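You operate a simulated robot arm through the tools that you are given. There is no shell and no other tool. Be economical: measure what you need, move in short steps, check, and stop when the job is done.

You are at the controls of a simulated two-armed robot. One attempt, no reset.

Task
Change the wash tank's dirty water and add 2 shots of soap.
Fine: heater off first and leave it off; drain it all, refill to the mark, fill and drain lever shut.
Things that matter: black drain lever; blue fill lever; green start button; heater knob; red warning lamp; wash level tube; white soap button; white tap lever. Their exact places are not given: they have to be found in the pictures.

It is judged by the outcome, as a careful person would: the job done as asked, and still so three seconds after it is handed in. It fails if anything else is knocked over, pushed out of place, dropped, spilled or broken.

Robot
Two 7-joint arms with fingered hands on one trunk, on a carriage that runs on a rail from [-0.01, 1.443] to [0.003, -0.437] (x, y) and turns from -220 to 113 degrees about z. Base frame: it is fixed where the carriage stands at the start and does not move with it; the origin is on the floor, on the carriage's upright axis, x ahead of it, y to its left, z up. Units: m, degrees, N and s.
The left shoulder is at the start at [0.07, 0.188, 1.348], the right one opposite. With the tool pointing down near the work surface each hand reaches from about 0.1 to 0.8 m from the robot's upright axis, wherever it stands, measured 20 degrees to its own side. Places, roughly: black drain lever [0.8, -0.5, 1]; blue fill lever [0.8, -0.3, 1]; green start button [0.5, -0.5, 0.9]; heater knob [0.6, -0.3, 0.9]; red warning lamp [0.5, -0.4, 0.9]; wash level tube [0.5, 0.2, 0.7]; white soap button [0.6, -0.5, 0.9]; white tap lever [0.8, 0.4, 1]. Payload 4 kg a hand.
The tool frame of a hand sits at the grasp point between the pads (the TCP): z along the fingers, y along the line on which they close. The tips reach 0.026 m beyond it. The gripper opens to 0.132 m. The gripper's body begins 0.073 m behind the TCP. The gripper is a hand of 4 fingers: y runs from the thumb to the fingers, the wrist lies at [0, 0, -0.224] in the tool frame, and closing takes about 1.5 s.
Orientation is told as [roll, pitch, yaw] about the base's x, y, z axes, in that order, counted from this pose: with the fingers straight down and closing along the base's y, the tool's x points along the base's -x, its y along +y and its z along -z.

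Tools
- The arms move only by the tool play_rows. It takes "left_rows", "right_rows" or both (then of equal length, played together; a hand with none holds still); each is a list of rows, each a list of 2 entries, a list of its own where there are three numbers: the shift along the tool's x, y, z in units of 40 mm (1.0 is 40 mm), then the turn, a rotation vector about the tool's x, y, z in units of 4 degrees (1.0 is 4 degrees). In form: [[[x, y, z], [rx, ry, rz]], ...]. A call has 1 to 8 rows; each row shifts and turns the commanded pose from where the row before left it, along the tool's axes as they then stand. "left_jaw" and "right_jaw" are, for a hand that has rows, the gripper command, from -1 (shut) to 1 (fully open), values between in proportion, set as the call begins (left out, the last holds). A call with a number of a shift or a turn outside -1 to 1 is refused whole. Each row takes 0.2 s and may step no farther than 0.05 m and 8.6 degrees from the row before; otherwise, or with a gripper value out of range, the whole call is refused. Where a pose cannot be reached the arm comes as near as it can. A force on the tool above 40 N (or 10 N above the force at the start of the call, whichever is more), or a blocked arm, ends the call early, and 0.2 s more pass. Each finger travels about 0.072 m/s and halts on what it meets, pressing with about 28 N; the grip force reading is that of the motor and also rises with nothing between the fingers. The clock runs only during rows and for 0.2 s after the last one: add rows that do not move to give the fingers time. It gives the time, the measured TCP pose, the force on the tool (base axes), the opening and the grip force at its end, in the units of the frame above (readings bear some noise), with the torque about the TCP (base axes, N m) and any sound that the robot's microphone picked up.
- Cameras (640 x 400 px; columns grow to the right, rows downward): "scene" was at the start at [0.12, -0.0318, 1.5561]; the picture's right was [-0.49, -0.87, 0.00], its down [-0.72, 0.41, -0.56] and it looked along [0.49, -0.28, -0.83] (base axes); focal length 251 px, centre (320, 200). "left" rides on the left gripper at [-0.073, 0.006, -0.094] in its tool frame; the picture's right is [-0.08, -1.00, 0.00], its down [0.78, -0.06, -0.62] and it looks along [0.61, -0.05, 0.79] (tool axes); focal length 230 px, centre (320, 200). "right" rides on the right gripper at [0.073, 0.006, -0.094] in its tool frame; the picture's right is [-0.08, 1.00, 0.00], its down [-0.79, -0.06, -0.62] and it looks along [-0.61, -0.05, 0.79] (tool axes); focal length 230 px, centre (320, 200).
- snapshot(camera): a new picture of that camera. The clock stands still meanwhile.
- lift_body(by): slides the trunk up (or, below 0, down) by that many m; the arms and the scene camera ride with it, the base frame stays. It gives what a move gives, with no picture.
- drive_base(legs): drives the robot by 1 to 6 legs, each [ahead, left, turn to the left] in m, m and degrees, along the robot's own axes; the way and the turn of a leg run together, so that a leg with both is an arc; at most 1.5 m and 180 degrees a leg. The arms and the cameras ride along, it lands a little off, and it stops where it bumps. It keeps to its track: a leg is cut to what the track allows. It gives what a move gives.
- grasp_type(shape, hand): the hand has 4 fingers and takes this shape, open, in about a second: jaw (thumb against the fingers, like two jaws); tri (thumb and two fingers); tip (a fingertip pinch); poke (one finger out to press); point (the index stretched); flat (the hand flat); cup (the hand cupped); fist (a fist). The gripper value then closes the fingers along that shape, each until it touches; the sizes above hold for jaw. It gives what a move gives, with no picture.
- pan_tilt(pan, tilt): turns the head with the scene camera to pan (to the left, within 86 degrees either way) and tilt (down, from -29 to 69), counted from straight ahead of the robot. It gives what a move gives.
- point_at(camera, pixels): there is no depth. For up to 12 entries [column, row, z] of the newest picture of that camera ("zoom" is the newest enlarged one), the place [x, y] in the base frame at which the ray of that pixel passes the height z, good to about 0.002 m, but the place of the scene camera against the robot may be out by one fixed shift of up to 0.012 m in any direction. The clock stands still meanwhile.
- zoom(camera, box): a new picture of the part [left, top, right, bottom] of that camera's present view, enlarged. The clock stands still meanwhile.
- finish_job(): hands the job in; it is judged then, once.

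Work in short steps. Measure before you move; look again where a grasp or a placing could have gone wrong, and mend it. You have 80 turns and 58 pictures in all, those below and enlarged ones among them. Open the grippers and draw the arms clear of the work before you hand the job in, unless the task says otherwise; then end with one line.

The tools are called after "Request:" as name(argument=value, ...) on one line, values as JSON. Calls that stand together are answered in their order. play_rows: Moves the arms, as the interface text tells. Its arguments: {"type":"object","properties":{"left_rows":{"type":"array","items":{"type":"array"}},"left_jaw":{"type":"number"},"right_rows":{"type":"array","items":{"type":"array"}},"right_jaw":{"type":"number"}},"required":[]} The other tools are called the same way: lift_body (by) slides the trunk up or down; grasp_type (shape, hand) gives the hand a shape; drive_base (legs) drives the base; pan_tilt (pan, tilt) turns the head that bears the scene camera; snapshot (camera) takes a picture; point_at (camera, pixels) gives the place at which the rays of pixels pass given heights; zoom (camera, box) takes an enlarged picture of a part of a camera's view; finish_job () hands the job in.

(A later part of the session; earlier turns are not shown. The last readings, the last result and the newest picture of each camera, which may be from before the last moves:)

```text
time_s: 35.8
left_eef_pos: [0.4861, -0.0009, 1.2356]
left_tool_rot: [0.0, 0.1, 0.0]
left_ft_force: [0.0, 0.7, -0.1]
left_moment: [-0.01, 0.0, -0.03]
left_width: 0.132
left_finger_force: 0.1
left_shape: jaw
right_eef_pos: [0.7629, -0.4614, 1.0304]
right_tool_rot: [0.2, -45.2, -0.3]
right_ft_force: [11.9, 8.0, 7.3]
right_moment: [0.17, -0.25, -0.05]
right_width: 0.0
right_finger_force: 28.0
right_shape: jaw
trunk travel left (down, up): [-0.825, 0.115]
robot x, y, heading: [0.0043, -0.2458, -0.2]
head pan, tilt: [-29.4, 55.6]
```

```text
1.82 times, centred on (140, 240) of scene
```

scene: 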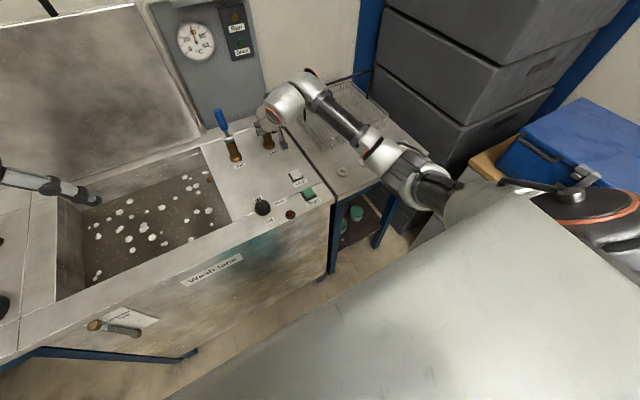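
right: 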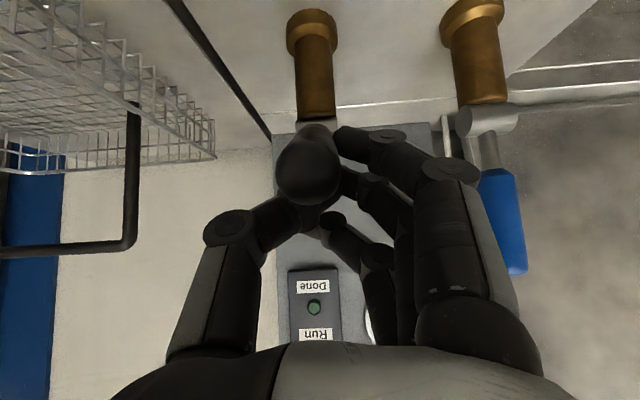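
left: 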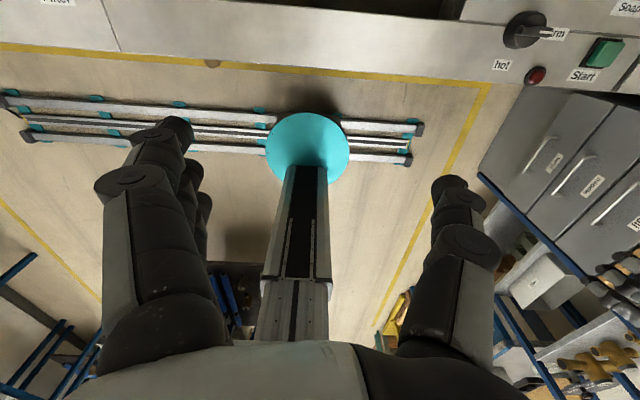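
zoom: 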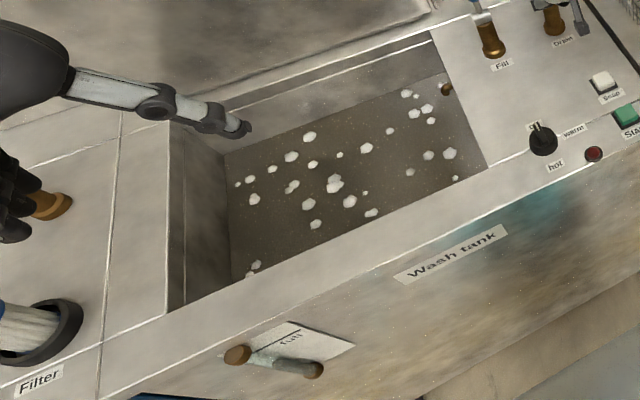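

Water seems to be falling. Wait about 9 s more and compare.

Request:
play_rows(right_rows=[[[0, 0, 0], [0, 0, 0]], [[0, 0, 0], [0, 0, 0]], [[0, 0, 0], [0, 0, 0]], [[0, 0, 0], [0, 0, 0]], [[0, 0, 0], [0, 0, 0]], [[0, 0, 0], [0, 0, 0]], [[0, 0, 0], [0, 0, 0]], [[0, 0, 0], [0, 0, 0]]])

Request:
play_rows(right_rows=[[[0, 0, 0], [0, 0, 0]], [[0, 0, 0], [0, 0, 0]], [[0, 0, 0], [0, 0, 0]], [[0, 0, 0], [0, 0, 0]], [[0, 0, 0], [0, 0, 0]], [[0, 0, 0], [0, 0, 0]], [[0, 0, 0], [0, 0, 0]], [[0, 0, 0], [0, 0, 0]]])

Request:
play_rows(right_rows=[[[0, 0, 0], [0, 0, 0]], [[0, 0, 0], [0, 0, 0]], [[0, 0, 0], [0, 0, 0]], [[0, 0, 0], [0, 0, 0]], [[0, 0, 0], [0, 0, 0]], [[0, 0, 0], [0, 0, 0]], [[0, 0, 0], [0, 0, 0]], [[0, 0, 0], [0, 0, 0]]])

Request:
play_rows(right_rows=[[[0, 0, 0], [0, 0, 0]], [[0, 0, 0], [0, 0, 0]], [[0, 0, 0], [0, 0, 0]], [[0, 0, 0], [0, 0, 0]], [[0, 0, 0], [0, 0, 0]], [[0, 0, 0], [0, 0, 0]], [[0, 0, 0], [0, 0, 0]], [[0, 0, 0], [0, 0, 0]]])

Request:
zoom(camera="scene", box=[20, 130, 260, 350])

```text
time_s: 37.6
left_eef_pos: [0.4859, -0.0021, 1.2345]
left_tool_rot: [0.0, 0.1, -0.1]
left_ft_force: [0.4, 0.2, 0.1]
left_moment: [0.03, -0.03, 0.03]
left_width: 0.1319
left_finger_force: 0.1
left_shape: jaw
right_eef_pos: [0.7633, -0.4606, 1.0306]
right_tool_rot: [0.2, -45.4, -0.1]
right_ft_force: [12.8, 8.1, 10.5]
right_moment: [0.2, -0.31, -0.06]
right_width: 0.0
right_finger_force: 28.1
right_shape: jaw
trunk travel left (down, up): [-0.825, 0.115]
robot x, y, heading: [0.0017, -0.2501, -0.1]
head pan, tilt: [-29.4, 55.6]
```

```text
time_s: 39.4
left_eef_pos: [0.4877, -0.0013, 1.2342]
left_tool_rot: [0.0, 0.2, 0.0]
left_ft_force: [-0.2, -0.8, 0.5]
left_moment: [0.01, 0.02, 0.05]
left_width: 0.1319
left_finger_force: 0.1
left_shape: jaw
right_eef_pos: [0.7625, -0.4609, 1.0295]
right_tool_rot: [0.3, -45.3, -0.2]
right_ft_force: [15.1, 8.0, 12.3]
right_moment: [0.23, -0.36, -0.07]
right_width: 0.0
right_finger_force: 27.9
right_shape: jaw
trunk travel left (down, up): [-0.825, 0.115]
robot x, y, heading: [-0.0027, -0.2445, -0.5]
head pan, tilt: [-29.4, 55.6]
```

```text
time_s: 41.2
left_eef_pos: [0.4863, -0.0023, 1.2348]
left_tool_rot: [-0.1, 0.1, 0.0]
left_ft_force: [-0.4, 0.6, -0.4]
left_moment: [-0.01, 0.02, 0.01]
left_width: 0.1319
left_finger_force: 0.1
left_shape: jaw
right_eef_pos: [0.7631, -0.4615, 1.0315]
right_tool_rot: [0.2, -45.3, -0.3]
right_ft_force: [16.1, 7.9, 13.0]
right_moment: [0.2, -0.4, -0.05]
right_width: 0.0
right_finger_force: 27.7
right_shape: jaw
trunk travel left (down, up): [-0.825, 0.115]
robot x, y, heading: [0.0043, -0.2432, 0.1]
head pan, tilt: [-29.4, 55.6]
```

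```text
time_s: 43.0
left_eef_pos: [0.4865, -0.0005, 1.2358]
left_tool_rot: [-0.1, 0.1, -0.1]
left_ft_force: [0.0, -0.8, 0.9]
left_moment: [0.01, 0.03, 0.01]
left_width: 0.1317
left_finger_force: 0.0
left_shape: jaw
right_eef_pos: [0.7632, -0.4623, 1.0297]
right_tool_rot: [0.2, -45.2, -0.1]
right_ft_force: [17.4, 7.6, 12.6]
right_moment: [0.18, -0.38, -0.04]
right_width: 0.0
right_finger_force: 27.2
right_shape: jaw
trunk travel left (down, up): [-0.825, 0.115]
robot x, y, heading: [-0.0017, -0.2476, -0.1]
head pan, tilt: [-29.4, 55.6]
```

```text
1.82 times, centred on (140, 240) of scene
```

zoom: 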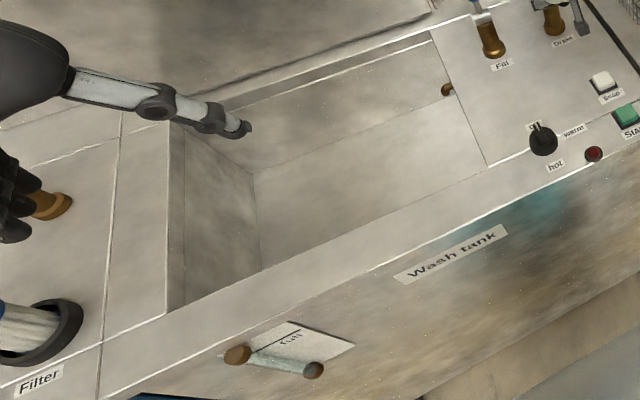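

The tank is empty. Push the drain lever back upright along the reverse arc, with a slight extra push onto its stop.

Request:
play_rows(right_rows=[[[-0.29, 0, 0.033], [0, 0, 0]], [[-0.29, 0, 0.033], [0, 0, 0]], [[-0.273, 0, 0.108], [0, 0, 0]], [[-0.273, 0, 0.108], [0, 0, 0]], [[-0.236, 0, 0.175], [0, 0, 0]], [[-0.236, 0, 0.175], [0, 0, 0]], [[-0.12, 0, 0.1], [0, 0, 0]], [[0, 0, 0], [0, 0, 0]]])

Request:
snapshot(camera="right")

```text
time_s: 44.8
left_eef_pos: [0.4857, -0.0041, 1.2358]
left_tool_rot: [0.0, 0.1, -0.1]
left_ft_force: [0.0, -0.8, 0.0]
left_moment: [0.01, 0.0, 0.04]
left_width: 0.1319
left_finger_force: 0.1
left_shape: jaw
right_eef_pos: [0.8309, -0.4627, 1.0594]
right_tool_rot: [0.3, -45.3, -0.3]
right_ft_force: [0.7, -0.6, -0.6]
right_moment: [0.03, -0.02, -0.01]
right_width: 0.0
right_finger_force: 27.8
right_shape: jaw
trunk travel left (down, up): [-0.825, 0.115]
robot x, y, heading: [0.0028, -0.2476, -0.0]
head pan, tilt: [-29.4, 55.6]
```

```text
25 pictures are left
```

right: 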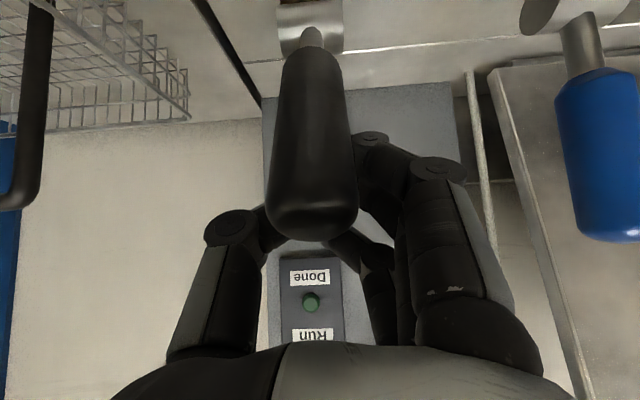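

The handle slipped out of the pinch; the lever is only partly back. Open, rise straight up, draw back, then look.

Request:
play_rows(right_rows=[[[0, 0, 0], [0, 0, 0]], [[0, 0, 0], [0, 0, 0]], [[0, 0, 0], [0, 0, 0]], [[0, 0, 0], [0, 0, 0]], [[-0.5, 0, -0.5], [0, 0, 0]], [[-0.5, 0, -0.5], [0, 0, 0]], [[-0.5, 0, -0.5], [0, 0, 0]], [[-0.5, 0, -0.5], [0, 0, 0]]], right_jaw=0.35)

Request:
play_rows(right_rows=[[[0.5, 0, -0.5], [0, 0, 0]], [[0.5, 0, -0.5], [0, 0, 0]], [[0.5, 0, -0.5], [0, 0, 0]], [[0.5, 0, -0.5], [0, 0, 0]], [[0.5, 0, -0.5], [0, 0, 0]], [[0, 0, 0], [0, 0, 0]], [[0, 0, 0], [0, 0, 0]]])

Request:
snapshot(camera="right")

Request:
zoom(camera="scene", box=[160, 50, 360, 220])

```text
time_s: 46.6
left_eef_pos: [0.4842, -0.003, 1.2362]
left_tool_rot: [0.0, 0.0, -0.1]
left_ft_force: [0.0, 0.2, 0.3]
left_moment: [0.0, -0.01, 0.0]
left_width: 0.132
left_finger_force: 0.1
left_shape: jaw
right_eef_pos: [0.8298, -0.4614, 1.1738]
right_tool_rot: [0.2, -45.4, -0.3]
right_ft_force: [0.1, -0.2, 0.1]
right_moment: [0.0, 0.0, 0.01]
right_width: 0.0889
right_finger_force: 0.1
right_shape: jaw
trunk travel left (down, up): [-0.825, 0.115]
robot x, y, heading: [0.0023, -0.2465, -0.0]
head pan, tilt: [-29.4, 55.6]
```

```text
time_s: 48.2
left_eef_pos: [0.4852, -0.0025, 1.2356]
left_tool_rot: [0.1, 0.1, 0.0]
left_ft_force: [0.0, -0.1, 0.4]
left_moment: [-0.02, -0.02, 0.0]
left_width: 0.132
left_finger_force: 0.0
left_shape: jaw
right_eef_pos: [0.6878, -0.4633, 1.1705]
right_tool_rot: [0.3, -45.3, -0.3]
right_ft_force: [0.3, 0.3, -0.3]
right_moment: [-0.01, -0.02, 0.03]
right_width: 0.089
right_finger_force: 0.1
right_shape: jaw
trunk travel left (down, up): [-0.825, 0.115]
robot x, y, heading: [0.0009, -0.2437, -0.3]
head pan, tilt: [-29.4, 55.6]
```

```text
24 pictures are left
```

right: 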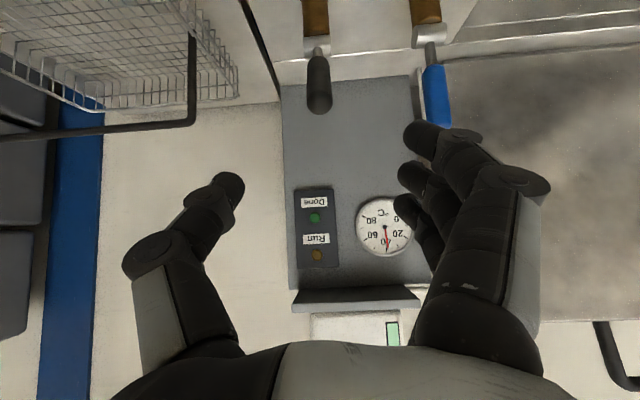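

```text
2.35 times, centred on (260, 135) of scene
```

zoom: 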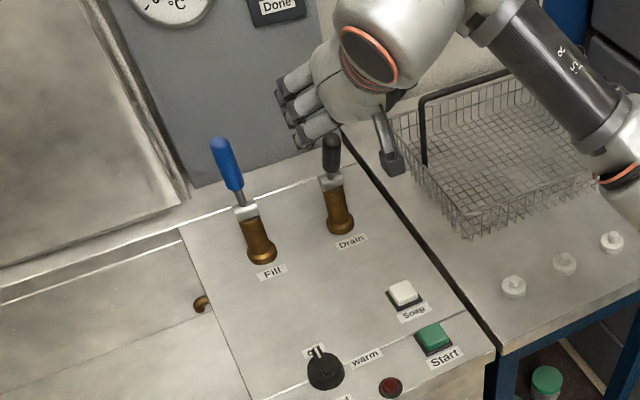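

The drain lever leans ~20° toward me. Close the fingers and lower them in front of (robot side of) its handle, to push it back.

Request:
play_rows(right_rows=[[[0, 0, 0], [0, 0, 0]], [[0, 0, 0], [0, 0, 0]], [[0, 0, 0], [0, 0, 0]], [[0, 0, 0], [0, 0, 0]], [[0.26, 0.01, 0.67], [0, 0, 0]], [[0.26, 0.01, 0.67], [0, 0, 0]], [[0.26, 0.01, 0.67], [0, 0, 0]], [[0.26, 0.01, 0.67], [0, 0, 0]]], right_jaw=-1)

Request:
snapshot(camera="right")

```text
time_s: 50.0
left_eef_pos: [0.4874, -0.0029, 1.2349]
left_tool_rot: [-0.1, 0.0, -0.1]
left_ft_force: [0.2, 0.2, -0.5]
left_moment: [-0.01, -0.01, 0.03]
left_width: 0.1319
left_finger_force: 0.1
left_shape: jaw
right_eef_pos: [0.7378, -0.4598, 1.0657]
right_tool_rot: [0.4, -45.2, -0.3]
right_ft_force: [-0.7, -1.0, -0.6]
right_moment: [-0.02, 0.03, 0.04]
right_width: 0.0
right_finger_force: 28.0
right_shape: jaw
trunk travel left (down, up): [-0.825, 0.115]
robot x, y, heading: [0.0022, -0.2476, -0.2]
head pan, tilt: [-29.4, 55.6]
```

```text
22 pictures are left
```

right: 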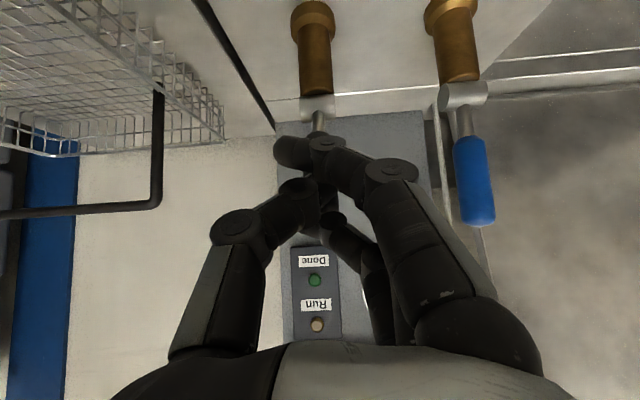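

The fingers are in front of the handle. Push +x about 70 mm, stopping on force.

Request:
play_rows(right_rows=[[[-0.176, 0, 0.178], [0, 0, 0]], [[-0.176, 0, 0.178], [0, 0, 0]], [[-0.176, 0, 0.178], [0, 0, 0]], [[-0.176, 0, 0.178], [0, 0, 0]], [[-0.176, 0, 0.178], [0, 0, 0]], [[-0.176, 0, 0.178], [0, 0, 0]], [[-0.176, 0, 0.178], [0, 0, 0]]])

Request:
snapshot(camera="right")

```text
time_s: 51.6
left_eef_pos: [0.4805, -0.004, 1.2385]
left_tool_rot: [0.0, -0.2, -0.2]
left_ft_force: [0.1, 0.2, -1.3]
left_moment: [-0.02, 0.04, -0.01]
left_width: 0.1319
left_finger_force: 0.1
left_shape: jaw
right_eef_pos: [0.7971, -0.4569, 1.07]
right_tool_rot: [0.6, -45.4, -0.3]
right_ft_force: [-33.9, 0.7, 12.0]
right_moment: [-0.04, -0.5, -0.05]
right_width: 0.0002
right_finger_force: 28.2
right_shape: jaw
trunk travel left (down, up): [-0.825, 0.115]
robot x, y, heading: [0.0029, -0.2481, -0.3]
head pan, tilt: [-29.4, 55.6]
stopped in row 7 (right hand): the force on the tool passed its limit at 43 N (the readings are from after the stop); the commanded pose is now the measured one
```

```text
21 pictures are left
```

right: 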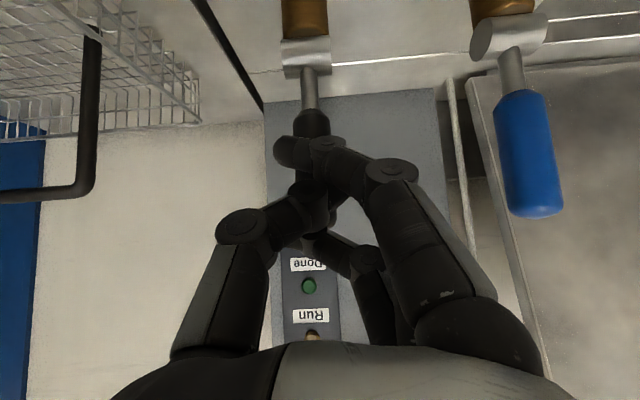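

Drain lever hit its upright stop (43 N): shut. Back off, rise, and move over to the fill lever at y≈-0.336.

Request:
play_rows(right_rows=[[[0.49, 0, -0.49], [0, 0, 0]], [[0.49, 0, -0.49], [0, 0, 0]], [[-0.45, 0, -0.44], [0, 0, 0]], [[-0.45, 0, -0.44], [0, 0, 0]], [[0, 0.76, 0], [0, 0, 0]], [[0, 0.76, 0], [0, 0, 0]], [[0, 0.76, 0], [0, 0, 0]], [[0, 0.75, 0], [0, 0, 0]]], right_jaw=-1)

Request:
play_rows(right_rows=[[[0, 0, 0], [0, 0, 0]], [[0, 0, 0], [0, 0, 0]], [[0, 0, 0], [0, 0, 0]], [[0, 0, 0], [0, 0, 0]]], right_jaw=0.35)

Request:
snapshot(camera="right")

```text
time_s: 53.5
left_eef_pos: [0.4856, -0.0023, 1.2354]
left_tool_rot: [-0.1, 0.1, -0.1]
left_ft_force: [0.5, -0.4, 0.2]
left_moment: [-0.01, -0.01, 0.0]
left_width: 0.1319
left_finger_force: 0.0
left_shape: jaw
right_eef_pos: [0.7464, -0.3375, 1.1179]
right_tool_rot: [0.4, -45.1, -0.3]
right_ft_force: [-0.1, 0.6, 0.0]
right_moment: [-0.01, 0.01, -0.05]
right_width: 0.0
right_finger_force: 27.7
right_shape: jaw
trunk travel left (down, up): [-0.825, 0.115]
robot x, y, heading: [0.0022, -0.247, -0.3]
head pan, tilt: [-29.4, 55.6]
```

```text
time_s: 54.5
left_eef_pos: [0.4858, -0.0037, 1.2364]
left_tool_rot: [0.0, 0.1, -0.1]
left_ft_force: [-0.4, -1.0, 0.7]
left_moment: [-0.02, 0.01, 0.01]
left_width: 0.132
left_finger_force: 0.2
left_shape: jaw
right_eef_pos: [0.7477, -0.3397, 1.1169]
right_tool_rot: [0.5, -45.1, -0.3]
right_ft_force: [0.1, 0.2, 0.4]
right_moment: [-0.01, -0.01, -0.01]
right_width: 0.0894
right_finger_force: 0.0
right_shape: jaw
trunk travel left (down, up): [-0.825, 0.115]
robot x, y, heading: [0.0028, -0.2458, -0.3]
head pan, tilt: [-29.4, 55.6]
```

```text
20 pictures are left
```

right: 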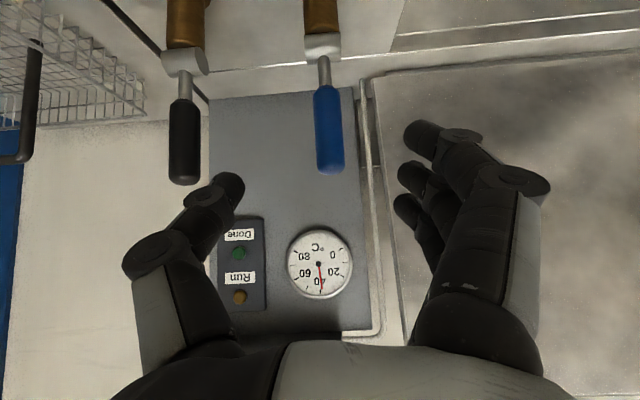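

Fill handle is at column ~328, drain is upright beside it. Advance deeper so the handle sits inside the pads, then close.

Request:
play_rows(right_rows=[[[0.05, 0.03, 0.61], [0, 0, 0]], [[0.05, 0.03, 0.61], [0, 0, 0]], [[0.05, 0.03, 0.61], [0, 0, 0]], [[0.05, 0.03, 0.61], [0, 0, 0]], [[0, 0, 0], [0, 0, 0]]], right_jaw=0.1)

Request:
play_rows(right_rows=[[[0, 0, 0], [0, 0, 0]], [[0, 0, 0], [0, 0, 0]], [[0, 0, 0], [0, 0, 0]], [[0, 0, 0], [0, 0, 0]], [[0, 0, 0], [0, 0, 0]]], right_jaw=-1)

Request:
snapshot(camera="right")

```text
time_s: 55.6
left_eef_pos: [0.4864, -0.0029, 1.2356]
left_tool_rot: [0.1, 0.0, -0.2]
left_ft_force: [1.4, -0.2, 0.1]
left_moment: [-0.02, 0.0, 0.0]
left_width: 0.1322
left_finger_force: 0.1
left_shape: jaw
right_eef_pos: [0.8117, -0.3323, 1.0423]
right_tool_rot: [0.5, -45.1, -0.3]
right_ft_force: [0.1, -0.1, -0.4]
right_moment: [0.02, 0.02, 0.0]
right_width: 0.0731
right_finger_force: 0.0
right_shape: jaw
trunk travel left (down, up): [-0.825, 0.115]
robot x, y, heading: [-0.0006, -0.2459, -0.2]
head pan, tilt: [-29.4, 55.6]
```

```text
time_s: 56.9
left_eef_pos: [0.4865, -0.004, 1.2368]
left_tool_rot: [0.0, 0.0, -0.2]
left_ft_force: [0.0, 0.3, -0.9]
left_moment: [0.0, -0.03, -0.01]
left_width: 0.132
left_finger_force: 0.1
left_shape: jaw
right_eef_pos: [0.8106, -0.332, 1.0418]
right_tool_rot: [0.6, -45.0, -0.4]
right_ft_force: [-0.4, 0.6, -1.6]
right_moment: [-0.02, 0.13, 0.01]
right_width: 0.0118
right_finger_force: 28.5
right_shape: jaw
trunk travel left (down, up): [-0.825, 0.115]
robot x, y, heading: [0.0031, -0.2434, -0.3]
head pan, tilt: [-29.4, 55.6]
```

```text
19 pictures are left
```

right: 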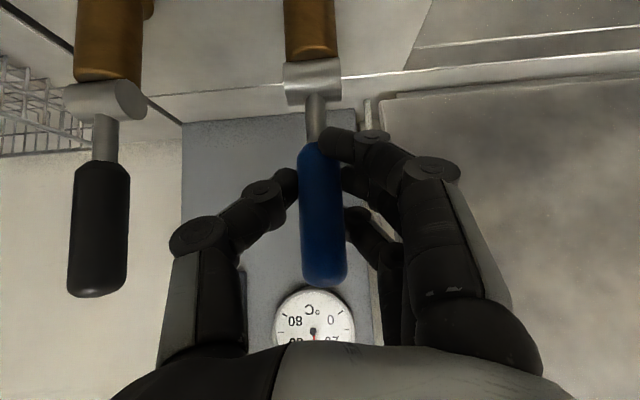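

Firm grip (width 0.012). Pull the fill lever open along a smaller arc and check.

Request:
play_rows(right_rows=[[[0.21, 0, -0.155], [0, 0, 0]], [[0.21, 0, -0.155], [0, 0, 0]], [[0.24, 0, -0.096], [0, 0, 0]], [[0.24, 0, -0.096], [0, 0, 0]], [[0.257, 0, -0.03], [0, 0, 0]], [[0.257, 0, -0.03], [0, 0, 0]]])

Request:
zoom(camera="scene", box=[20, 130, 260, 350])

Request:
snapshot(camera="right")

```text
time_s: 58.2
left_eef_pos: [0.4884, -0.0055, 1.2348]
left_tool_rot: [0.1, 0.2, -0.2]
left_ft_force: [0.9, 0.1, -0.7]
left_moment: [0.02, 0.01, 0.01]
left_width: 0.1318
left_finger_force: 0.1
left_shape: jaw
right_eef_pos: [0.7601, -0.3358, 1.015]
right_tool_rot: [0.5, -45.1, -0.4]
right_ft_force: [13.6, -11.4, -4.8]
right_moment: [-0.06, -0.32, -0.09]
right_width: 0.0085
right_finger_force: 28.5
right_shape: jaw
trunk travel left (down, up): [-0.825, 0.115]
robot x, y, heading: [0.0017, -0.2485, -0.3]
head pan, tilt: [-29.4, 55.6]
```

```text
1.82 times, centred on (140, 240) of scene
```

zoom: 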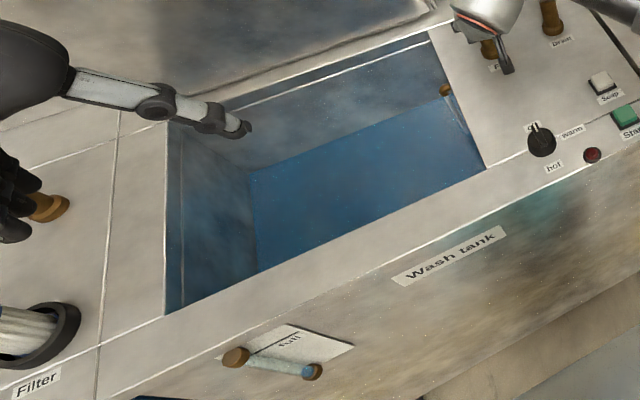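

```text
17 pictures are left
```

right: 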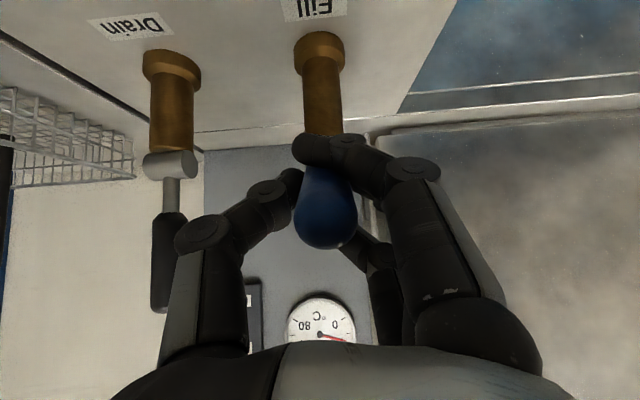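

Clean water is entering. Zoom hard on the tube for its present level and geometry.

Request:
zoom(camera="scene", box=[80, 300, 160, 350])

Request:
point_at(camera="zoom", pixels=[[320, 200, 0.7]])

```text
8.00 times, centred on (120, 325) of scene
```

zoom: 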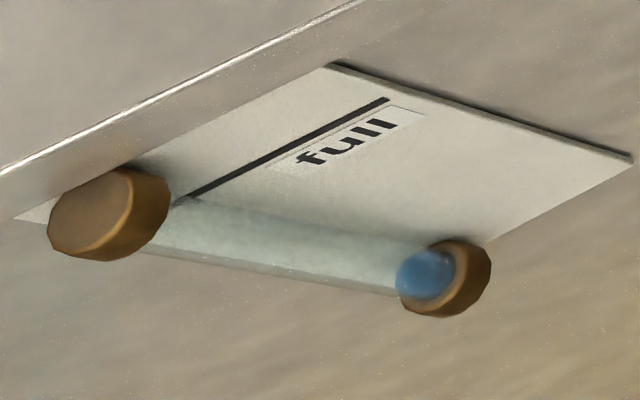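

```text
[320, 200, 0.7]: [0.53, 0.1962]
```

Request:
point_at(camera="zoom", pixels=[[385, 100, 0.6], [385, 100, 0.8], [190, 200, 0.6], [190, 200, 0.8], [422, 274, 0.6], [422, 274, 0.8], [130, 218, 0.6], [130, 218, 0.8], [632, 160, 0.6], [632, 160, 0.8], [338, 65, 0.6], [338, 65, 0.8]])

```text
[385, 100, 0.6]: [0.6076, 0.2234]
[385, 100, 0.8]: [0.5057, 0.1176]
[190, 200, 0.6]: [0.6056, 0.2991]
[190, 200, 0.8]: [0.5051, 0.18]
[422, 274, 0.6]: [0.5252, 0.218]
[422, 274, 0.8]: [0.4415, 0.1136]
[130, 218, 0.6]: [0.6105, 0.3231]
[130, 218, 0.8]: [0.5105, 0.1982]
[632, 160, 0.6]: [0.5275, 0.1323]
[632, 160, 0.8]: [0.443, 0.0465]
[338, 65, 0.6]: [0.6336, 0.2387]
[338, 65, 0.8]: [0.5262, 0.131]
```

Triangulating with the start view: mark z≈0.809, tube axis x≈0.49; when full the surface should appear near (202,222) of this zoom. Wait 1.8 s and look at the rate.

Request:
play_rows(right_rows=[[[0, 0, 0], [0, 0, 0]], [[0, 0, 0], [0, 0, 0]], [[0, 0, 0], [0, 0, 0]], [[0, 0, 0], [0, 0, 0]], [[0, 0, 0], [0, 0, 0]], [[0, 0, 0], [0, 0, 0]], [[0, 0, 0], [0, 0, 0]], [[0, 0, 0], [0, 0, 0]]])

Request:
zoom(camera="scene", box=[80, 300, 160, 350])

```text
time_s: 60.0
left_eef_pos: [0.4887, -0.0056, 1.2358]
left_tool_rot: [0.1, 0.2, -0.2]
left_ft_force: [0.4, 1.0, -0.6]
left_moment: [0.0, -0.03, -0.01]
left_width: 0.1319
left_finger_force: 0.1
left_shape: jaw
right_eef_pos: [0.7577, -0.3356, 1.0149]
right_tool_rot: [0.6, -45.1, -0.4]
right_ft_force: [11.8, -14.7, -5.5]
right_moment: [-0.15, -0.31, -0.13]
right_width: 0.0088
right_finger_force: 27.6
right_shape: jaw
trunk travel left (down, up): [-0.825, 0.115]
robot x, y, heading: [0.0035, -0.2459, -0.3]
head pan, tilt: [-29.4, 55.6]
```

```text
8.00 times, centred on (120, 325) of scene
```

zoom: 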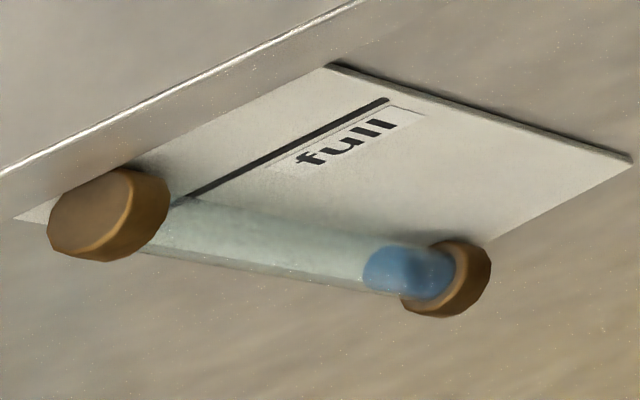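

Surface moved ~36 px in 1.8 s (385 now, target ≈202): about 9 s left. Wait 7.2 s and recheck.

Request:
play_rows(right_rows=[[[0, 0, 0], [0, 0, 0]], [[0, 0, 0], [0, 0, 0]], [[0, 0, 0], [0, 0, 0]], [[0, 0, 0], [0, 0, 0]], [[0, 0, 0], [0, 0, 0]], [[0, 0, 0], [0, 0, 0]], [[0, 0, 0], [0, 0, 0]], [[0, 0, 0], [0, 0, 0]]])

Request:
play_rows(right_rows=[[[0, 0, 0], [0, 0, 0]], [[0, 0, 0], [0, 0, 0]], [[0, 0, 0], [0, 0, 0]], [[0, 0, 0], [0, 0, 0]], [[0, 0, 0], [0, 0, 0]], [[0, 0, 0], [0, 0, 0]], [[0, 0, 0], [0, 0, 0]], [[0, 0, 0], [0, 0, 0]]])

Request:
play_rows(right_rows=[[[0, 0, 0], [0, 0, 0]], [[0, 0, 0], [0, 0, 0]], [[0, 0, 0], [0, 0, 0]], [[0, 0, 0], [0, 0, 0]], [[0, 0, 0], [0, 0, 0]], [[0, 0, 0], [0, 0, 0]], [[0, 0, 0], [0, 0, 0]], [[0, 0, 0], [0, 0, 0]]])

Request:
play_rows(right_rows=[[[0, 0, 0], [0, 0, 0]], [[0, 0, 0], [0, 0, 0]], [[0, 0, 0], [0, 0, 0]], [[0, 0, 0], [0, 0, 0]], [[0, 0, 0], [0, 0, 0]], [[0, 0, 0], [0, 0, 0]], [[0, 0, 0], [0, 0, 0]], [[0, 0, 0], [0, 0, 0]]])

Request:
zoom(camera="scene", box=[80, 300, 160, 350])

```text
time_s: 61.9
left_eef_pos: [0.488, -0.0062, 1.2346]
left_tool_rot: [0.0, 0.3, -0.2]
left_ft_force: [0.0, -0.2, 0.1]
left_moment: [-0.01, 0.04, 0.01]
left_width: 0.1323
left_finger_force: 0.0
left_shape: jaw
right_eef_pos: [0.7594, -0.3351, 1.0152]
right_tool_rot: [0.6, -45.0, -0.6]
right_ft_force: [12.5, -14.9, -5.4]
right_moment: [-0.19, -0.32, -0.12]
right_width: 0.0087
right_finger_force: 28.4
right_shape: jaw
trunk travel left (down, up): [-0.825, 0.115]
robot x, y, heading: [-0.0013, -0.2453, -0.1]
head pan, tilt: [-29.4, 55.6]
```

```text
time_s: 63.6
left_eef_pos: [0.4882, -0.006, 1.2339]
left_tool_rot: [0.0, 0.1, -0.3]
left_ft_force: [-1.0, 0.0, -0.5]
left_moment: [0.04, 0.03, 0.02]
left_width: 0.1318
left_finger_force: 0.1
left_shape: jaw
right_eef_pos: [0.7583, -0.3352, 1.0159]
right_tool_rot: [0.6, -44.9, -0.5]
right_ft_force: [12.8, -14.7, -4.7]
right_moment: [-0.16, -0.29, -0.13]
right_width: 0.0086
right_finger_force: 27.6
right_shape: jaw
trunk travel left (down, up): [-0.825, 0.115]
robot x, y, heading: [0.0008, -0.2463, -0.0]
head pan, tilt: [-29.4, 55.6]
```

```text
time_s: 65.5
left_eef_pos: [0.4876, -0.0067, 1.2358]
left_tool_rot: [0.1, 0.0, -0.2]
left_ft_force: [0.9, 0.3, -0.4]
left_moment: [0.01, -0.03, -0.03]
left_width: 0.1319
left_finger_force: 0.0
left_shape: jaw
right_eef_pos: [0.7592, -0.3348, 1.0148]
right_tool_rot: [0.6, -45.0, -0.5]
right_ft_force: [13.3, -14.2, -5.2]
right_moment: [-0.14, -0.28, -0.1]
right_width: 0.0084
right_finger_force: 28.1
right_shape: jaw
trunk travel left (down, up): [-0.825, 0.115]
robot x, y, heading: [0.0049, -0.2468, -0.2]
head pan, tilt: [-29.4, 55.6]
```

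```text
time_s: 67.2
left_eef_pos: [0.4886, -0.0063, 1.235]
left_tool_rot: [0.1, 0.1, -0.2]
left_ft_force: [0.1, 0.5, -0.3]
left_moment: [-0.04, 0.04, 0.03]
left_width: 0.1321
left_finger_force: 0.1
left_shape: jaw
right_eef_pos: [0.7587, -0.3348, 1.0162]
right_tool_rot: [0.7, -45.0, -0.5]
right_ft_force: [12.9, -15.2, -5.1]
right_moment: [-0.13, -0.29, -0.1]
right_width: 0.0089
right_finger_force: 27.7
right_shape: jaw
trunk travel left (down, up): [-0.825, 0.115]
robot x, y, heading: [0.0048, -0.2414, -0.5]
head pan, tilt: [-29.4, 55.6]
```

```text
8.00 times, centred on (120, 325) of scene
```

zoom: 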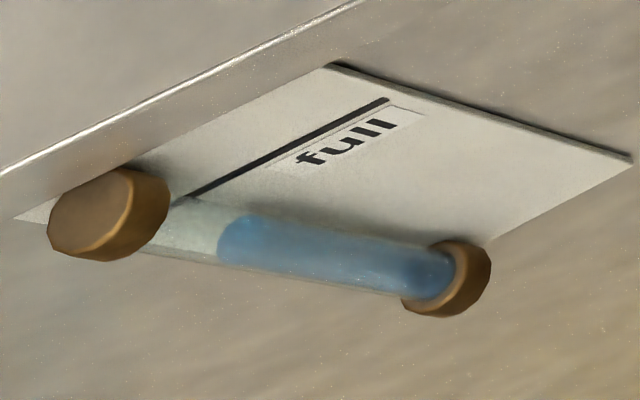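

Surface centre ≈(235,237), ~20 px/s, target ~200±15. Shut now (flow continues during the push), then measure from a better viewpoint.

Request:
play_rows(right_rows=[[[-0.35, 0, 0.04], [0, 0, 0]], [[-0.3, 0, 0.08], [0, 0, 0]], [[-0.3, 0, 0.14], [0, 0, 0]], [[-0.3, 0, 0.22], [0, 0, 0]], [[-0.24, 0, 0.2], [0, 0, 0]], [[-0.1, 0, 0.1], [0, 0, 0]]])

Request:
snapshot(camera="right")

Request:
zoom(camera="scene", box=[80, 300, 160, 350])

```text
time_s: 68.7
left_eef_pos: [0.4822, -0.0056, 1.2374]
left_tool_rot: [0.1, -0.3, -0.2]
left_ft_force: [-0.5, -0.9, 0.1]
left_moment: [0.02, -0.02, 0.0]
left_width: 0.1318
left_finger_force: 0.1
left_shape: jaw
right_eef_pos: [0.8178, -0.334, 1.0411]
right_tool_rot: [0.6, -45.1, -0.5]
right_ft_force: [-24.8, -8.7, -1.6]
right_moment: [-0.12, 0.96, -0.37]
right_width: 0.0104
right_finger_force: 28.0
right_shape: jaw
trunk travel left (down, up): [-0.825, 0.115]
robot x, y, heading: [-0.0004, -0.2519, -0.1]
head pan, tilt: [-29.4, 55.6]
```

```text
13 pictures are left
```

right: 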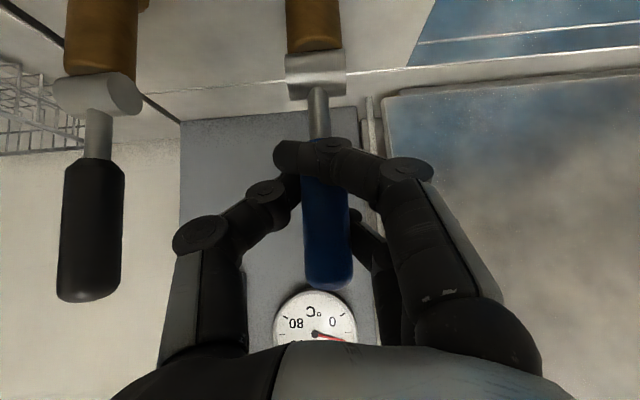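

```text
8.00 times, centred on (120, 325) of scene
```

zoom: 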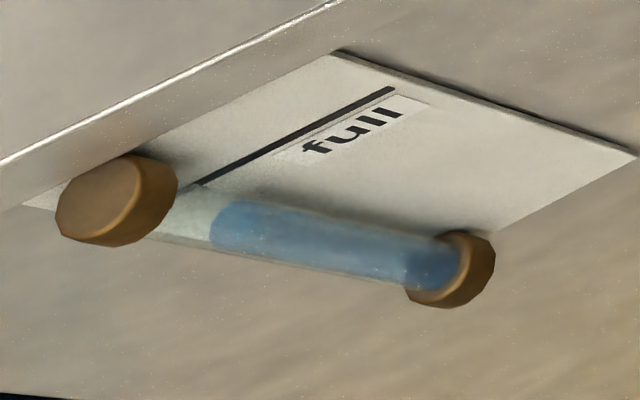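

Fill lever is shut against its stop. Release, back out along the tool axis, bring the hand vertical and move above the soap button (0.637,-0.481).

Request:
play_rows(right_rows=[[[0, 0, 0], [0, 0, 0]], [[0, 0, 0], [0, 0, 0]], [[0, 0, 0], [0, 0, 0]], [[0, 0, 0], [0, 0, 0]], [[0, 0, -0.65], [0, 0, 0]], [[0, 0, -0.65], [0, 0, 0]], [[0, 0, -0.65], [0, 0, 0]], [[0, 0, -0.65], [0, 0, 0]]], right_jaw=0.3)

Request:
play_rows(right_rows=[[[0.3, 0, -0.3], [0, 1, 0]], [[0.3, 0, -0.3], [0, 1, 0]], [[0, 0, 0], [0, 1, 0]], [[0, 0, 0], [0, 1, 0]], [[0, 0, 0], [0, 1, 0]], [[0, 0, 0], [0, 1, 0]], [[0, 0, 0], [0, 1, 0]], [[0, 0, 0], [0, 1, 0]]], right_jaw=-1)

Request:
play_rows(right_rows=[[[0, 0, 0], [0, 1, 0]], [[0, 0, 0], [0, 1, 0]], [[0, 0, 0], [0, 1, 0]], [[0.4, -0.85, 0], [0, 0.25, 0]], [[0.4, -0.85, 0], [0, 0, 0]], [[0.4, -0.85, 0], [0, 0, 0]], [[0.4, -0.85, 0], [0, 0, 0]], [[0.4, -0.3, 0], [0, 0, 0]]])

Request:
snapshot(camera="right")

```text
time_s: 69.5
left_eef_pos: [0.481, -0.0077, 1.2385]
left_tool_rot: [0.1, -0.3, -0.3]
left_ft_force: [-0.1, 0.8, -0.3]
left_moment: [0.02, -0.01, 0.01]
left_width: 0.1319
left_finger_force: 0.1
left_shape: jaw
right_eef_pos: [0.8163, -0.3446, 1.0423]
right_tool_rot: [-0.1, -44.8, -0.6]
right_ft_force: [-23.4, -18.9, 4.6]
right_moment: [-0.38, 0.49, 0.22]
right_width: 0.0758
right_finger_force: 0.1
right_shape: jaw
trunk travel left (down, up): [-0.825, 0.115]
robot x, y, heading: [0.0015, -0.2468, -0.5]
head pan, tilt: [-29.4, 55.6]
stopped in row 4 (right hand): the force on the tool passed its limit at 43 N (the readings are from after the stop); the commanded pose is now the measured one
```

```text
time_s: 71.3
left_eef_pos: [0.4848, -0.0012, 1.2347]
left_tool_rot: [-0.1, -0.1, -0.1]
left_ft_force: [-0.5, -0.5, 0.2]
left_moment: [-0.01, 0.0, 0.0]
left_width: 0.1321
left_finger_force: 0.0
left_shape: jaw
right_eef_pos: [0.7874, -0.3334, 1.0419]
right_tool_rot: [0.1, -12.9, -0.2]
right_ft_force: [-2.3, 10.6, 6.6]
right_moment: [0.19, -0.21, 0.38]
right_width: 0.0
right_finger_force: 28.4
right_shape: jaw
trunk travel left (down, up): [-0.825, 0.115]
robot x, y, heading: [-0.004, -0.2492, -0.3]
head pan, tilt: [-29.4, 55.6]
```

```text
time_s: 73.1
left_eef_pos: [0.4862, -0.0069, 1.2358]
left_tool_rot: [0.2, -0.1, -0.2]
left_ft_force: [-0.5, -0.6, 0.2]
left_moment: [0.02, -0.03, -0.02]
left_width: 0.1318
left_finger_force: 0.1
left_shape: jaw
right_eef_pos: [0.6736, -0.4871, 1.0389]
right_tool_rot: [0.2, 0.1, -0.2]
right_ft_force: [0.2, 0.7, -0.5]
right_moment: [0.0, -0.01, -0.01]
right_width: 0.0003
right_finger_force: 27.8
right_shape: jaw
right hand out of reach, approached as far as the arm can: row 2, 3
trunk travel left (down, up): [-0.825, 0.115]
robot x, y, heading: [0.0014, -0.2478, -0.3]
head pan, tilt: [-29.4, 55.6]
```

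```text
11 pictures are left
```

right: 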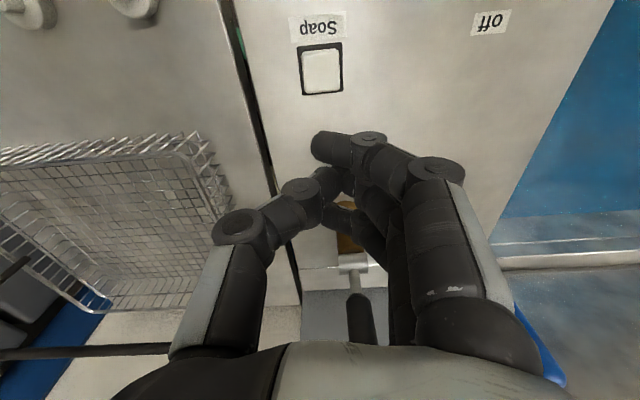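

The release call stopped early and later moves may have tugged the fill lever. Check it at once.

Request:
snapshot(camera="scene")

```text
10 pictures are left
```

scene: 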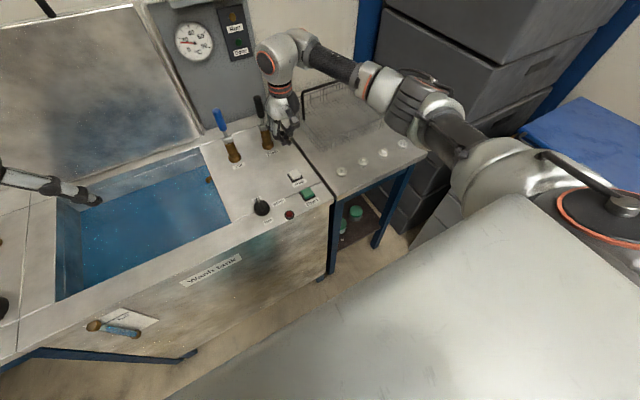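

Fill handle (223,120) looks upright as before. Now locate the soap button.

Request:
point_at(camera="right", pixels=[[321, 70, 0.88], [321, 70, 0.89], [321, 70, 0.9], [318, 26, 0.875]])

Request:
point_at(camera="scene", pixels=[[295, 175, 0.89], [295, 175, 0.88]])

```text
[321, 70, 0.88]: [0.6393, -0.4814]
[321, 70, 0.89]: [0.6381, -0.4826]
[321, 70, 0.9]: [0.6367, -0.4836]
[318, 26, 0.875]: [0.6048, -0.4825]
```

```text
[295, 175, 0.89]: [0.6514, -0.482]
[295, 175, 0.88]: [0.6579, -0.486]
```

Button at (0.638,-0.482). Move the closed fingertips above it and down to TCP z≈0.935.

Request:
play_rows(right_rows=[[[0.89, 0.1, 0], [0, 0, 0]], [[0, 0, 0.65], [0, 0, 0]], [[0, 0, 0.65], [0, 0, 0]], [[0, 0, 0.65], [0, 0, 0]], [[0, 0, 0.6], [0, 0, 0]], [[0, 0, 0], [0, 0, 0]]])

Request:
snapshot(camera="right")

```text
time_s: 74.5
left_eef_pos: [0.4862, -0.0034, 1.2352]
left_tool_rot: [-0.1, 0.0, -0.3]
left_ft_force: [0.2, -0.4, 0.4]
left_moment: [0.03, 0.01, -0.01]
left_width: 0.132
left_finger_force: 0.0
left_shape: jaw
right_eef_pos: [0.6386, -0.4847, 0.9352]
right_tool_rot: [0.2, 0.1, -0.1]
right_ft_force: [-0.2, -0.9, -0.5]
right_moment: [0.02, 0.0, 0.0]
right_width: 0.0
right_finger_force: 27.8
right_shape: jaw
trunk travel left (down, up): [-0.825, 0.115]
robot x, y, heading: [0.0017, -0.2459, -0.5]
head pan, tilt: [-29.4, 55.6]
```

```text
9 pictures are left
```

right: 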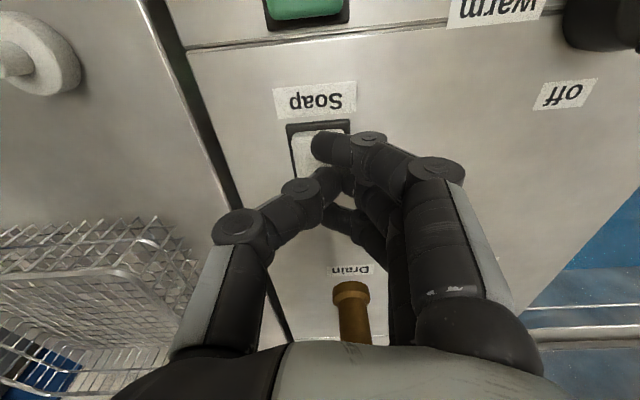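

Button is right below the TCP. Press down in small steps, reading the force.

Request:
play_rows(right_rows=[[[0, 0, 0.1], [0, 0, 0]], [[0, 0, 0.1], [0, 0, 0]], [[0, 0, 0.1], [0, 0, 0]], [[0, 0, 0], [0, 0, 0]]])

Request:
play_rows(right_rows=[[[0, 0, 0.1], [0, 0, 0]], [[0, 0, 0], [0, 0, 0]]])

```text
time_s: 75.5
left_eef_pos: [0.4855, -0.0038, 1.2361]
left_tool_rot: [0.0, 0.0, -0.2]
left_ft_force: [-0.1, 0.6, -0.7]
left_moment: [0.02, 0.0, 0.03]
left_width: 0.1319
left_finger_force: 0.0
left_shape: jaw
right_eef_pos: [0.6394, -0.4823, 0.9244]
right_tool_rot: [0.2, 0.2, -0.2]
right_ft_force: [-0.3, -1.8, 4.5]
right_moment: [0.05, -0.01, 0.0]
right_width: 0.0002
right_finger_force: 28.2
right_shape: jaw
trunk travel left (down, up): [-0.825, 0.115]
robot x, y, heading: [0.0043, -0.2473, -0.2]
head pan, tilt: [-29.4, 55.6]
heard: click
```

```text
time_s: 76.1
left_eef_pos: [0.4853, -0.003, 1.2364]
left_tool_rot: [0.0, -0.2, -0.2]
left_ft_force: [0.3, -0.9, -0.5]
left_moment: [-0.01, 0.03, 0.02]
left_width: 0.1317
left_finger_force: 0.1
left_shape: jaw
right_eef_pos: [0.639, -0.482, 0.9233]
right_tool_rot: [0.2, -0.2, -0.1]
right_ft_force: [4.5, -2.0, 16.4]
right_moment: [0.16, -0.14, -0.05]
right_width: 0.0
right_finger_force: 28.3
right_shape: jaw
trunk travel left (down, up): [-0.825, 0.115]
robot x, y, heading: [0.0044, -0.2462, -0.4]
head pan, tilt: [-29.4, 55.6]
```

One click heard: shot one. Lift clear by 20 mm and press a second time to the same depth.

Request:
play_rows(right_rows=[[[0, 0, -0.5], [0, 0, 0]], [[0, 0, 0], [0, 0, 0]], [[0, 0, 0], [0, 0, 0]], [[0, 0, 0], [0, 0, 0]], [[0, 0, 0], [0, 0, 0]]])

Request:
play_rows(right_rows=[[[0, 0, 0.25], [0, 0, 0]], [[0, 0, 0.15], [0, 0, 0]], [[0, 0, 0.07], [0, 0, 0]], [[0, 0, 0], [0, 0, 0]]])

```text
time_s: 77.3
left_eef_pos: [0.4855, -0.0047, 1.2349]
left_tool_rot: [0.0, 0.0, -0.2]
left_ft_force: [0.6, -0.1, 0.6]
left_moment: [0.02, 0.02, 0.03]
left_width: 0.1317
left_finger_force: 0.0
left_shape: jaw
right_eef_pos: [0.6382, -0.4829, 0.9408]
right_tool_rot: [0.2, 0.1, -0.1]
right_ft_force: [-0.6, 0.1, 0.0]
right_moment: [0.01, 0.0, 0.0]
right_width: 0.0001
right_finger_force: 28.2
right_shape: jaw
trunk travel left (down, up): [-0.825, 0.115]
robot x, y, heading: [0.0026, -0.2472, -0.1]
head pan, tilt: [-29.4, 55.6]
```

```text
time_s: 78.3
left_eef_pos: [0.4851, -0.0035, 1.2367]
left_tool_rot: [0.1, 0.0, -0.2]
left_ft_force: [-0.5, 0.9, 0.1]
left_moment: [-0.01, -0.02, 0.01]
left_width: 0.1322
left_finger_force: 0.0
left_shape: jaw
right_eef_pos: [0.6385, -0.4824, 0.9237]
right_tool_rot: [0.2, 0.1, -0.2]
right_ft_force: [3.2, -2.2, 12.5]
right_moment: [0.09, -0.12, -0.01]
right_width: 0.0
right_finger_force: 28.2
right_shape: jaw
trunk travel left (down, up): [-0.825, 0.115]
robot x, y, heading: [0.0005, -0.2505, -0.2]
head pan, tilt: [-29.4, 55.6]
heard: click
```

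Second click: two shots. Raise and retract the right hand, and centre the head on the tube for a first accurate view.

Request:
play_rows(right_rows=[[[0, 0, -1], [0, 0, 0]], [[0, 0, -1], [0, 0, 0]], [[0, 0, -1], [0, 0, 0]], [[0.6, 0, -1], [0, 0, 0]], [[0.6, 0, -1], [0, 0, 0]], [[0.9, 0, 0], [0, 0, 0]], [[0.9, 0, 0], [0, 0, 0]], [[0, 0, 0], [0, 0, 0]]])

Request:
pan_tilt(pan=48, tilt=52)

Request:
snapshot(camera="scene")

```text
time_s: 80.1
left_eef_pos: [0.4866, -0.0041, 1.2359]
left_tool_rot: [0.1, 0.0, -0.2]
left_ft_force: [-0.1, 0.2, 0.4]
left_moment: [0.01, 0.03, 0.02]
left_width: 0.1316
left_finger_force: 0.0
left_shape: jaw
right_eef_pos: [0.5172, -0.4844, 1.1232]
right_tool_rot: [0.1, 0.1, -0.2]
right_ft_force: [-0.5, 0.5, 0.9]
right_moment: [-0.01, 0.0, 0.03]
right_width: 0.0
right_finger_force: 27.9
right_shape: jaw
trunk travel left (down, up): [-0.825, 0.115]
robot x, y, heading: [-0.0007, -0.2501, -0.1]
head pan, tilt: [-29.4, 55.6]
```

```text
time_s: 81.6
left_eef_pos: [0.4863, -0.005, 1.2361]
left_tool_rot: [0.0, 0.0, -0.3]
left_ft_force: [0.4, 0.4, 0.2]
left_moment: [-0.02, 0.02, -0.01]
left_width: 0.132
left_finger_force: 0.1
left_shape: jaw
right_eef_pos: [0.5174, -0.4839, 1.1237]
right_tool_rot: [0.3, 0.0, -0.2]
right_ft_force: [-0.2, -0.7, -0.2]
right_moment: [0.0, 0.02, -0.03]
right_width: 0.0001
right_finger_force: 27.7
right_shape: jaw
trunk travel left (down, up): [-0.825, 0.115]
robot x, y, heading: [0.0015, -0.2486, -0.2]
head pan, tilt: [48.0, 52.0]
```

```text
8 pictures are left
```

scene: 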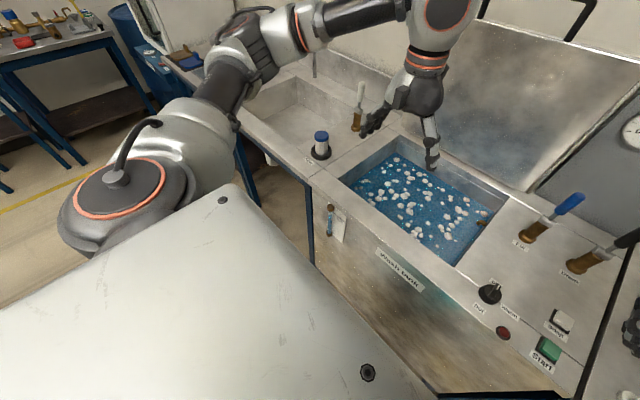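

Soap foam is visible. Zoom on the tube at (330,220).

Request:
zoom(camera="scene", box=[300, 195, 372, 240])

```text
8.89 times, centred on (336, 218) of scene
```

zoom: 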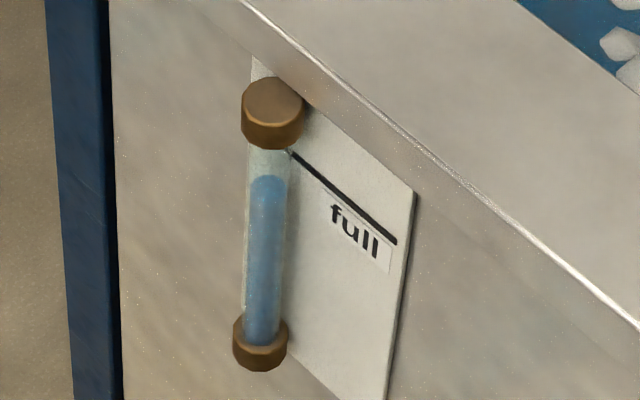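

Request:
point_at(camera="zoom", pixels=[[395, 242, 0.6], [395, 242, 0.8], [290, 152, 0.6], [290, 152, 0.8], [267, 183, 0.6], [267, 183, 0.8], [268, 150, 0.6], [268, 150, 0.8], [259, 343, 0.6], [259, 343, 0.8], [415, 192, 0.6], [415, 192, 0.8]])

```text
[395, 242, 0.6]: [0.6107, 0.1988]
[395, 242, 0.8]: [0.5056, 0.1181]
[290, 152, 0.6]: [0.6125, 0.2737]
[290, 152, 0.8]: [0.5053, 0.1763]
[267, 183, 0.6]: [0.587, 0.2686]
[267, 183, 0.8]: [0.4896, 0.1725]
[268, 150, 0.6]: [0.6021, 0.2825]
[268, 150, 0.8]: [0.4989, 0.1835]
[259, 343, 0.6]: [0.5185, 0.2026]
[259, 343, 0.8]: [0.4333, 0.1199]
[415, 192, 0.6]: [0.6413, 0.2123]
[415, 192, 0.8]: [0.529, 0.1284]
```

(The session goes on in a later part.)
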